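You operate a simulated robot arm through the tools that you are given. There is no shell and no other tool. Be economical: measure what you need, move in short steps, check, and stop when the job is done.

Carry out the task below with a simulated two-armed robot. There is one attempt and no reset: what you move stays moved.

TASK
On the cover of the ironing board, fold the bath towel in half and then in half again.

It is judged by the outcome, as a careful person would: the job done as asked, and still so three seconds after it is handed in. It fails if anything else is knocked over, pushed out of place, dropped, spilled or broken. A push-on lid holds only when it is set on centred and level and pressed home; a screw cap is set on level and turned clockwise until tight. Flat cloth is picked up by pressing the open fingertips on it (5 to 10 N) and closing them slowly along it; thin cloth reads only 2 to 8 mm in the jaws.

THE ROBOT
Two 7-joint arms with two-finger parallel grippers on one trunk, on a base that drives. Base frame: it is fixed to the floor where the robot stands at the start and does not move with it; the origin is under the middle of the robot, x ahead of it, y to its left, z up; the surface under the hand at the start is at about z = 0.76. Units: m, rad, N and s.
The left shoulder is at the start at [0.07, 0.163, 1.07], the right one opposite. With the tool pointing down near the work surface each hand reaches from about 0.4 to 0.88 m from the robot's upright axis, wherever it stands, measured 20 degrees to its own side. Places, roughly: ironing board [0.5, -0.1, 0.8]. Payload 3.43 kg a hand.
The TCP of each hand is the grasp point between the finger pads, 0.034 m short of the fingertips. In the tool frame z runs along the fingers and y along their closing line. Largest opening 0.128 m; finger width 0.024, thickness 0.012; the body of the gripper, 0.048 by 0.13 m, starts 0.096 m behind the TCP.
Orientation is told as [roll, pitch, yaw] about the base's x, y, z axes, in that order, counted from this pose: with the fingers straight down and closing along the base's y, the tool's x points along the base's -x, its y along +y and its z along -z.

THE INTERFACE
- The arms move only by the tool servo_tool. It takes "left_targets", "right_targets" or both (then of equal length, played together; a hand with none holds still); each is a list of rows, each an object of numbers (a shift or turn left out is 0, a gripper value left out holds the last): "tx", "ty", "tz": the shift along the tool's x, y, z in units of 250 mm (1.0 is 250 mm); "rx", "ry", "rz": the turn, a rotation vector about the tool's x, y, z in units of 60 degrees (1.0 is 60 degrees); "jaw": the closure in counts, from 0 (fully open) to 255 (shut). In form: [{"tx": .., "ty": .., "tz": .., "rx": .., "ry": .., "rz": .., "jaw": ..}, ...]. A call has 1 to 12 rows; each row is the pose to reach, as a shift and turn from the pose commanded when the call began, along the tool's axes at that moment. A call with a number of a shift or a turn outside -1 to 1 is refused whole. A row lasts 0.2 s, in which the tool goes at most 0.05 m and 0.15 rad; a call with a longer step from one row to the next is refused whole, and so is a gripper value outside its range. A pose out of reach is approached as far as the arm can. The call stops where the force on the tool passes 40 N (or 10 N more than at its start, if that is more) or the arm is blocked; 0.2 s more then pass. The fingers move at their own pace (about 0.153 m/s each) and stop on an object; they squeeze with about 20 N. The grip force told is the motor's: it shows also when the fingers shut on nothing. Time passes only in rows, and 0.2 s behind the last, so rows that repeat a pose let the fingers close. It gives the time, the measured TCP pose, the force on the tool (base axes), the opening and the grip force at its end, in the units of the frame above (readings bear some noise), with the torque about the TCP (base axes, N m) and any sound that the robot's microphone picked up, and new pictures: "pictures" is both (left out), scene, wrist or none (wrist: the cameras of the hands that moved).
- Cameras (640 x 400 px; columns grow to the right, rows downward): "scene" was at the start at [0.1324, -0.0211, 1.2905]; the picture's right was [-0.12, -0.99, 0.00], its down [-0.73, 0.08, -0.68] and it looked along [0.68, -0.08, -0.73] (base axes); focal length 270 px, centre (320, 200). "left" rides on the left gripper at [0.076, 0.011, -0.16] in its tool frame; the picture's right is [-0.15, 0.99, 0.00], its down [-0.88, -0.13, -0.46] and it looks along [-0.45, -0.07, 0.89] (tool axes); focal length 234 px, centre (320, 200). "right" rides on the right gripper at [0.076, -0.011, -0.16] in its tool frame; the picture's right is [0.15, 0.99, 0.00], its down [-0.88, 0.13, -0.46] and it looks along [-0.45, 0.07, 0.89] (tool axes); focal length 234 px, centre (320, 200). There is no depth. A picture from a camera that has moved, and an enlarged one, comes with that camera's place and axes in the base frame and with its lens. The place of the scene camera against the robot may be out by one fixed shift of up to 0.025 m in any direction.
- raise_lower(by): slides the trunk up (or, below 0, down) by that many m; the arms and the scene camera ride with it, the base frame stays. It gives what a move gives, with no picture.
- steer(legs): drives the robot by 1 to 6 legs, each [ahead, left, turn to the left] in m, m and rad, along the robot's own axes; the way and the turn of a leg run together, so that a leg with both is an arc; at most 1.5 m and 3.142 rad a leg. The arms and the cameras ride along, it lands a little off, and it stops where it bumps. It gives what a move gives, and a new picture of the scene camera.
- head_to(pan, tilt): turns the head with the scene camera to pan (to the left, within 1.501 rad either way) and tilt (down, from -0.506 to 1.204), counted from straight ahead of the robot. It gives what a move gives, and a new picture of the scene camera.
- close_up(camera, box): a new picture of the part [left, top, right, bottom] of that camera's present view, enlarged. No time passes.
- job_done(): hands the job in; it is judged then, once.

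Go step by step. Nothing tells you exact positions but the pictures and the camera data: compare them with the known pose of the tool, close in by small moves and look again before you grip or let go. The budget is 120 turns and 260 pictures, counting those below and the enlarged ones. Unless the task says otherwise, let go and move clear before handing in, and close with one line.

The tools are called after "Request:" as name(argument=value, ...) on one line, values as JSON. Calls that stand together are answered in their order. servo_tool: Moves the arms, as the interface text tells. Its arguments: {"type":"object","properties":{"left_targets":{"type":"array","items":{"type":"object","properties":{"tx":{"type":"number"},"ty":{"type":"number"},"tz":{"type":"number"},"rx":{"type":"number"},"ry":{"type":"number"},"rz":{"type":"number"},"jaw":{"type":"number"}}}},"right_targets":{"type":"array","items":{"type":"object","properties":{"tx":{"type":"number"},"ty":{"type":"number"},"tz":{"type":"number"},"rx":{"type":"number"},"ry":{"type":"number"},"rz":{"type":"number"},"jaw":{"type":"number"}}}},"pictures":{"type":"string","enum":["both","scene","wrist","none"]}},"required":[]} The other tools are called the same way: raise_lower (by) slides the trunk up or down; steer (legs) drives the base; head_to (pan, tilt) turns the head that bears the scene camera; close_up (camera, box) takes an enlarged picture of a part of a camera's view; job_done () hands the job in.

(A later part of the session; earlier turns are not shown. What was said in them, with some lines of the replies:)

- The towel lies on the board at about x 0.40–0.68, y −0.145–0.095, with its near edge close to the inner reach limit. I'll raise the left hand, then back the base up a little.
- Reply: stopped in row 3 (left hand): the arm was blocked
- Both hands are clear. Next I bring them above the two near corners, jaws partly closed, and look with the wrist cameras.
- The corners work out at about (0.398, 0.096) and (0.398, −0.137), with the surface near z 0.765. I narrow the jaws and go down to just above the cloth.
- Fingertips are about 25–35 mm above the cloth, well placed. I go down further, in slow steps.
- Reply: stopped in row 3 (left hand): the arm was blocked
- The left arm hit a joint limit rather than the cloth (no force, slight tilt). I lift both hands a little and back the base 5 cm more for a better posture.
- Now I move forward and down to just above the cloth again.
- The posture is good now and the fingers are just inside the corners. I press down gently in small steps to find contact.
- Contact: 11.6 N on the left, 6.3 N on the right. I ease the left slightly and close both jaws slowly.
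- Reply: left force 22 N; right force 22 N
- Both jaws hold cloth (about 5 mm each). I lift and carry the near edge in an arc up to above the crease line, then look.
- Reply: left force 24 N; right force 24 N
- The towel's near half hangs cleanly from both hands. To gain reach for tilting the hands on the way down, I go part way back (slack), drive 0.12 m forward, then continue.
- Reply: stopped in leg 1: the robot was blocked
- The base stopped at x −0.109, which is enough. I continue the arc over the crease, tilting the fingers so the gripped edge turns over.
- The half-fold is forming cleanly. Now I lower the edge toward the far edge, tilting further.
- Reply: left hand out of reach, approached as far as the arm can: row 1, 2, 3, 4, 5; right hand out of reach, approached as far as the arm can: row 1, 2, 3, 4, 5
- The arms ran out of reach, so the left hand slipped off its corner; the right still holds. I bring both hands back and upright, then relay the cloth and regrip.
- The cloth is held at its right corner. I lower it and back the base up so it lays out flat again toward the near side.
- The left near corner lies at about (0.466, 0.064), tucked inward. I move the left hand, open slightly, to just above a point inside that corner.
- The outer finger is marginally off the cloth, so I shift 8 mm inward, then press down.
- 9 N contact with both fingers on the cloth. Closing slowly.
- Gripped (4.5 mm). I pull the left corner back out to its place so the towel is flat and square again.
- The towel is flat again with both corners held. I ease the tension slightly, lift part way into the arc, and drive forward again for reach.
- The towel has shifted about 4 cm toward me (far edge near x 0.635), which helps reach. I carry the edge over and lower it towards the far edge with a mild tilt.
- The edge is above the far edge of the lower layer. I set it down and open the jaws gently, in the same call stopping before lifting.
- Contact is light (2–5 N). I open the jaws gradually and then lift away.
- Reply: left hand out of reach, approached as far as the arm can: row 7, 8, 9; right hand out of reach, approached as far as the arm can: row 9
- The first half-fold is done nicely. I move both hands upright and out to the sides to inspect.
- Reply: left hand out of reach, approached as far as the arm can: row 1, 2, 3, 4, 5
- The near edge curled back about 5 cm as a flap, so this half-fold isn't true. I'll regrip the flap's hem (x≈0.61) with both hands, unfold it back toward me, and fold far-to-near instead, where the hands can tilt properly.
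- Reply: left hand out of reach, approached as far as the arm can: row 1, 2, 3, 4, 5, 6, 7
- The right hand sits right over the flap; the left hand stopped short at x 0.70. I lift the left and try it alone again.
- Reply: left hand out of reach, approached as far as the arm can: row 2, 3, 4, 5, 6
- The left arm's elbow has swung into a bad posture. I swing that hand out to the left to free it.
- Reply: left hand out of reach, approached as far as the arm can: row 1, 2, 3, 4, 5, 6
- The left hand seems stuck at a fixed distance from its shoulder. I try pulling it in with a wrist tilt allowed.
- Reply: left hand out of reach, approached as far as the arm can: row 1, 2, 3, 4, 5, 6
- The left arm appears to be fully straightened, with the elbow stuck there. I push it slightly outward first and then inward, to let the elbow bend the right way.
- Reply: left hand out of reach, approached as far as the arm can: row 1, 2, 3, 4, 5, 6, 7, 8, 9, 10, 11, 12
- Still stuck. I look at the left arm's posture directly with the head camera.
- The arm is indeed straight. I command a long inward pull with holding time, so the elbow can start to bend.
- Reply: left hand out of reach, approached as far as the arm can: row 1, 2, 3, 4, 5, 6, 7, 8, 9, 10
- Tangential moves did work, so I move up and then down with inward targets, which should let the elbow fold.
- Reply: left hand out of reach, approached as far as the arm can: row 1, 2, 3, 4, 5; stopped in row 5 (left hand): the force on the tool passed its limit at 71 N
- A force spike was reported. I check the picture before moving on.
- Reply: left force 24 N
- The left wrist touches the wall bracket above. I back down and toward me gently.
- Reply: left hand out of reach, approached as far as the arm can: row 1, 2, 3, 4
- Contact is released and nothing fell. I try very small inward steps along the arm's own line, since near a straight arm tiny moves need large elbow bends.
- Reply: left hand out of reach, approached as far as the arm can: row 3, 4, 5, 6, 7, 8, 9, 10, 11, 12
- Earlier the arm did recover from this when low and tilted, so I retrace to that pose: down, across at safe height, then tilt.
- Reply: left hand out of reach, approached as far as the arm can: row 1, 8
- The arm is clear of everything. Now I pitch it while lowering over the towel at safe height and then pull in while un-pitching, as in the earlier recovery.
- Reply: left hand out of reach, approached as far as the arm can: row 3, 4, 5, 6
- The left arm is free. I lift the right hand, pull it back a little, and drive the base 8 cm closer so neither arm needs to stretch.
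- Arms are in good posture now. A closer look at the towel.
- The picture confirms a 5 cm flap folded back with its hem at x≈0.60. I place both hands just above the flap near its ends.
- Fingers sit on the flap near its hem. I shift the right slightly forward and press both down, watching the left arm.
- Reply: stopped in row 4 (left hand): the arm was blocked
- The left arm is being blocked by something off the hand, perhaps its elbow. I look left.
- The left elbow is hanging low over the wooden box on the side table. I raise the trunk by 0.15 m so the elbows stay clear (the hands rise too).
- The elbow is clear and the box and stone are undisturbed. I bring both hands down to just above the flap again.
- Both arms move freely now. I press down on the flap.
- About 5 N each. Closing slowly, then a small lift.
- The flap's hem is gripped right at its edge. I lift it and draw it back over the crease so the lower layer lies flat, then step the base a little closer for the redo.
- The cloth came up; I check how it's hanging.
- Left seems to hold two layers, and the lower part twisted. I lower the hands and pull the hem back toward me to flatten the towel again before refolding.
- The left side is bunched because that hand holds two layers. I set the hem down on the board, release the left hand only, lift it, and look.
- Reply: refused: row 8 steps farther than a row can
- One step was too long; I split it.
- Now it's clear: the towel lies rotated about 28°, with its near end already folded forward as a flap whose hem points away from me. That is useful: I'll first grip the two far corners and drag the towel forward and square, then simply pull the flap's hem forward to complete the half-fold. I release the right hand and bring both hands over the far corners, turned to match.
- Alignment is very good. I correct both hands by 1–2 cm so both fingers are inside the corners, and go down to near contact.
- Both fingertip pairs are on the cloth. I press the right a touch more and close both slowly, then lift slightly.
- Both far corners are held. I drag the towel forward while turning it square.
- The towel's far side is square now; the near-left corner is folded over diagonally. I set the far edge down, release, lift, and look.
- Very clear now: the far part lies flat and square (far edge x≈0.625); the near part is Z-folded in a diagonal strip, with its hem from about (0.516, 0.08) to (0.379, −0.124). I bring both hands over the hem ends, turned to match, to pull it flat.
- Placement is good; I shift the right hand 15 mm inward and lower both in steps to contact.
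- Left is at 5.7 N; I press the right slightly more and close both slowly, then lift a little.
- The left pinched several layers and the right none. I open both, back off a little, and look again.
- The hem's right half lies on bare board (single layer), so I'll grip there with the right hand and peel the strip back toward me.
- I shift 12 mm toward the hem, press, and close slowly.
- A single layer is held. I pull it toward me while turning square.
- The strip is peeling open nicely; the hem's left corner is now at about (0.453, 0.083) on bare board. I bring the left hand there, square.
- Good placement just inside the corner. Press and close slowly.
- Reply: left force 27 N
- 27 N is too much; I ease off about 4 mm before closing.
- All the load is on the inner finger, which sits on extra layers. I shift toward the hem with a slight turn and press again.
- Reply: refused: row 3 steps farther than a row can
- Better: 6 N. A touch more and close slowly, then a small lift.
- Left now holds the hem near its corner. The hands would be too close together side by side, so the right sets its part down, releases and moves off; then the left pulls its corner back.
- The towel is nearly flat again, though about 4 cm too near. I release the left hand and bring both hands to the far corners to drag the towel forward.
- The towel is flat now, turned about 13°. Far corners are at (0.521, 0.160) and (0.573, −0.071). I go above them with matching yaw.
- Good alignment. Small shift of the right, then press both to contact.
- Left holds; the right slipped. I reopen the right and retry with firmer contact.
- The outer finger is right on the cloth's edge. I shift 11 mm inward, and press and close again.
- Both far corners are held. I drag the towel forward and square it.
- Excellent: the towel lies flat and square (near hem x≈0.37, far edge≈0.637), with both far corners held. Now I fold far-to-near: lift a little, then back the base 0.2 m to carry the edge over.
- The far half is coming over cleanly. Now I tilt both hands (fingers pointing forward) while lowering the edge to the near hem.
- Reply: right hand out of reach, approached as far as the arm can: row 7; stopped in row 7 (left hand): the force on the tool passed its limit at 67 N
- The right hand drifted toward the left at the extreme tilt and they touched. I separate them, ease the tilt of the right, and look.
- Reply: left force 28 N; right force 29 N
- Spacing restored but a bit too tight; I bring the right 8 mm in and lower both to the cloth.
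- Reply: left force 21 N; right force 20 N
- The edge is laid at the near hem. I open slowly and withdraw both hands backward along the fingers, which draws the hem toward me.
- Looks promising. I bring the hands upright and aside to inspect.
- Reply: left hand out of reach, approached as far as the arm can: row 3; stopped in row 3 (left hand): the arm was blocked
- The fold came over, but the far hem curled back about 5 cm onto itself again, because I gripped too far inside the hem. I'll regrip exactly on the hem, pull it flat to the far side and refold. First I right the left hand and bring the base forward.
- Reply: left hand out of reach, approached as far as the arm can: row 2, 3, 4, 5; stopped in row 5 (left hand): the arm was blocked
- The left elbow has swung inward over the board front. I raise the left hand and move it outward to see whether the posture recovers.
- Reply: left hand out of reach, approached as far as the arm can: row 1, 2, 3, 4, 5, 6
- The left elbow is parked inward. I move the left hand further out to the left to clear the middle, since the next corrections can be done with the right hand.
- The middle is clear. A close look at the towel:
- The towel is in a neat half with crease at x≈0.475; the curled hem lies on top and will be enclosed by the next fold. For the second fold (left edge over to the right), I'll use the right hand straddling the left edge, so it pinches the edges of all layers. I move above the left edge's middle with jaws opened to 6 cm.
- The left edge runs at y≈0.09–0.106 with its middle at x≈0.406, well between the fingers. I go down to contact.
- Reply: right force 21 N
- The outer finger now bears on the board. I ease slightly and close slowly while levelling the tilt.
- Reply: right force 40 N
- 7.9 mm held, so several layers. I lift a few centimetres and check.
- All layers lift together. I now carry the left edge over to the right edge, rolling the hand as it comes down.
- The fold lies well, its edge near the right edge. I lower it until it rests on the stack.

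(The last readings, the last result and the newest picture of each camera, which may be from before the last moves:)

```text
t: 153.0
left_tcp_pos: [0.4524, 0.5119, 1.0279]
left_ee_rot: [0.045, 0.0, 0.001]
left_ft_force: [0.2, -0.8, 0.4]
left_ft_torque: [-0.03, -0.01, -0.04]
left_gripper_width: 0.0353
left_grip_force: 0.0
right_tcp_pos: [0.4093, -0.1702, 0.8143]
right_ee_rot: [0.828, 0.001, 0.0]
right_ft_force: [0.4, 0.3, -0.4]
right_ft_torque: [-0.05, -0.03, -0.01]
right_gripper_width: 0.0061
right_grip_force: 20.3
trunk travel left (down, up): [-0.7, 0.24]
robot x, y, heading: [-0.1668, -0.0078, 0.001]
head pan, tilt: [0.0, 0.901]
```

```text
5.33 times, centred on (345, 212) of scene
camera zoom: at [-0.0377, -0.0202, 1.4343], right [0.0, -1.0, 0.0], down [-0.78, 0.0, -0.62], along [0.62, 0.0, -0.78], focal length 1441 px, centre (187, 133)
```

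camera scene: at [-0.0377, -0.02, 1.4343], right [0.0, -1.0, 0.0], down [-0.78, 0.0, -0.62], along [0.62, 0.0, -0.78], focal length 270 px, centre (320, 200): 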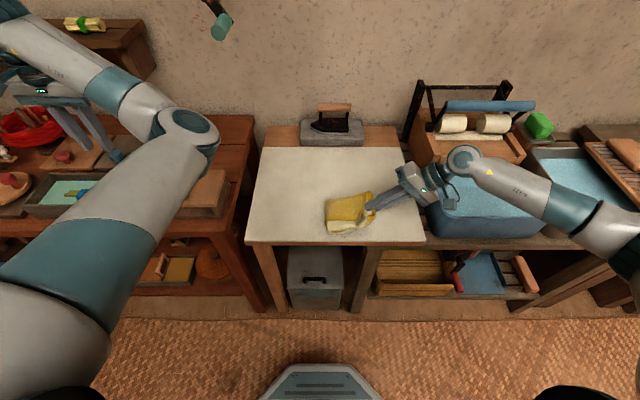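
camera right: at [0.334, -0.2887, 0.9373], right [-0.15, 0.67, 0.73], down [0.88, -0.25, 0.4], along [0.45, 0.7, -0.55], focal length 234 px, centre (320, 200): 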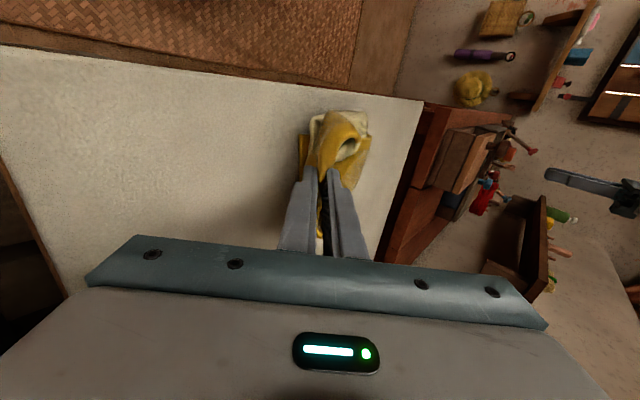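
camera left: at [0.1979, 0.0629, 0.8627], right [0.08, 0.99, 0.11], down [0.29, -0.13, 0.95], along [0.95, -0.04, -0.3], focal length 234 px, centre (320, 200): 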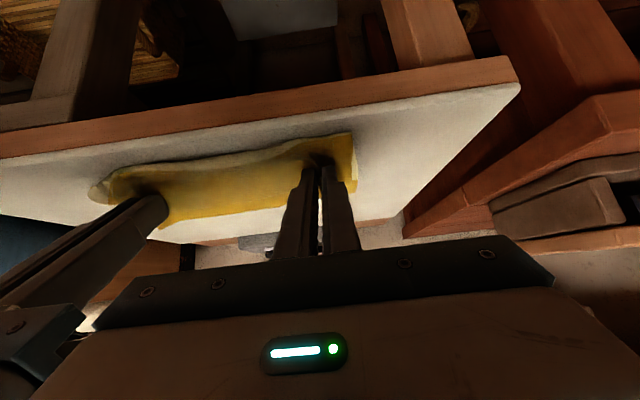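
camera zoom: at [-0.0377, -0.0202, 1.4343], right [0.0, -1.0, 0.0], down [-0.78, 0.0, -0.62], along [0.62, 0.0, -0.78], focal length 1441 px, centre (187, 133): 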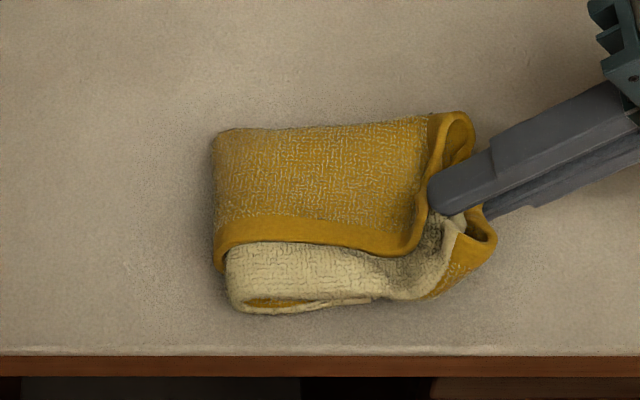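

It rests almost on the stack. I go down a bit more, open, and withdraw along the fingers.

Request:
servo_tool(right_targets=[{"ty": -0.02, "tz": 0.018}, {"ty": -0.035, "tz": 0.03}, {"ty": -0.035, "tz": 0.03, "jaw": 240}, {"ty": -0.035, "tz": 0.03, "jaw": 225}, {"ty": -0.035, "tz": 0.03, "jaw": 210}, {"ty": -0.035, "tz": -0.03}, {"ty": -0.035, "tz": -0.1}, {"ty": -0.02, "tz": -0.2}, {"ty": 0.02, "tz": -0.34}, {"ty": 0.08, "tz": -0.46}], pictures="scene")

Request:
close_up(camera="scene", box=[285, 175, 405, 250])

```text
t: 155.2
left_tcp_pos: [0.4517, 0.511, 1.0276]
left_ee_rot: [0.043, -0.005, 0.001]
left_ft_force: [0.5, 0.1, -0.1]
left_ft_torque: [0.0, 0.0, -0.09]
left_gripper_width: 0.0352
left_grip_force: 0.1
right_tcp_pos: [0.409, -0.2404, 0.9085]
right_ee_rot: [0.827, 0.001, 0.002]
right_ft_force: [-0.1, -1.5, -0.2]
right_ft_torque: [0.0, -0.02, 0.01]
right_gripper_width: 0.0224
right_grip_force: 0.1
trunk travel left (down, up): [-0.7, 0.24]
robot x, y, heading: [-0.1665, -0.0078, -0.002]
head pan, tilt: [0.0, 0.901]
camera scene: at [-0.0381, -0.0201, 1.4343], right [0.0, -1.0, 0.0], down [-0.78, 0.0, -0.62], along [0.62, 0.0, -0.78], focal length 270 px, centre (320, 200)
```

scene: 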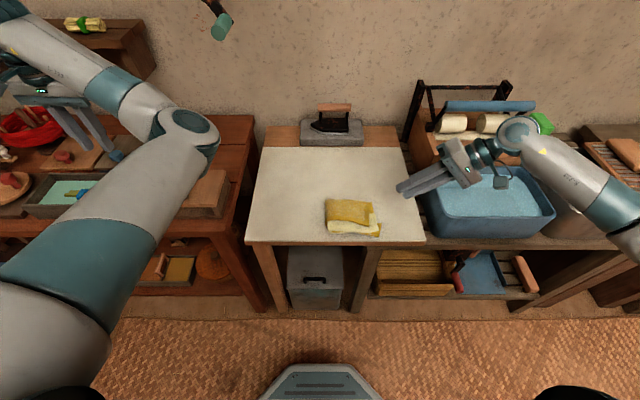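

```text
5.33 times, centred on (345, 212) of scene
camera zoom: at [-0.0381, -0.0201, 1.4343], right [0.0, -1.0, 0.0], down [-0.78, 0.0, -0.62], along [0.62, 0.0, -0.78], focal length 1441 px, centre (187, 133)
```

zoom: 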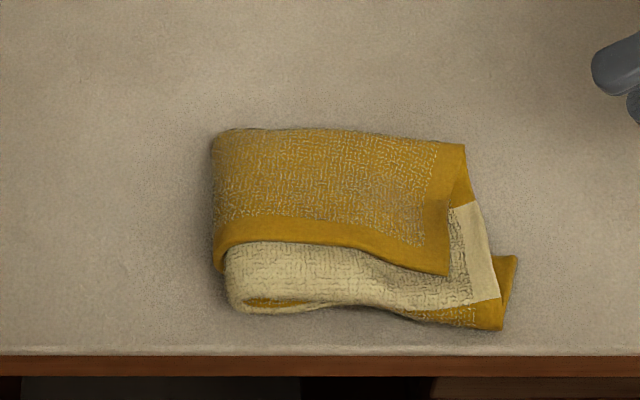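

The towel is folded in half and in half again on the board cover; both hands are empty and clear, and the other things I can see are still in place. I hand it in.

Request:
job_done()

```text
The job is handed in.
```

The bath towel is on the ironing board cover, folded in half and then in half again. The folds aren't neat: in the first fold the hem curled back about 5 cm and is mostly hidden inside. At the near side and near-right corner the layers stick out 3–5 cm. Nothing was knocked over or moved. The left arm bumped the crank on the wall bracket once, but it stayed in place.
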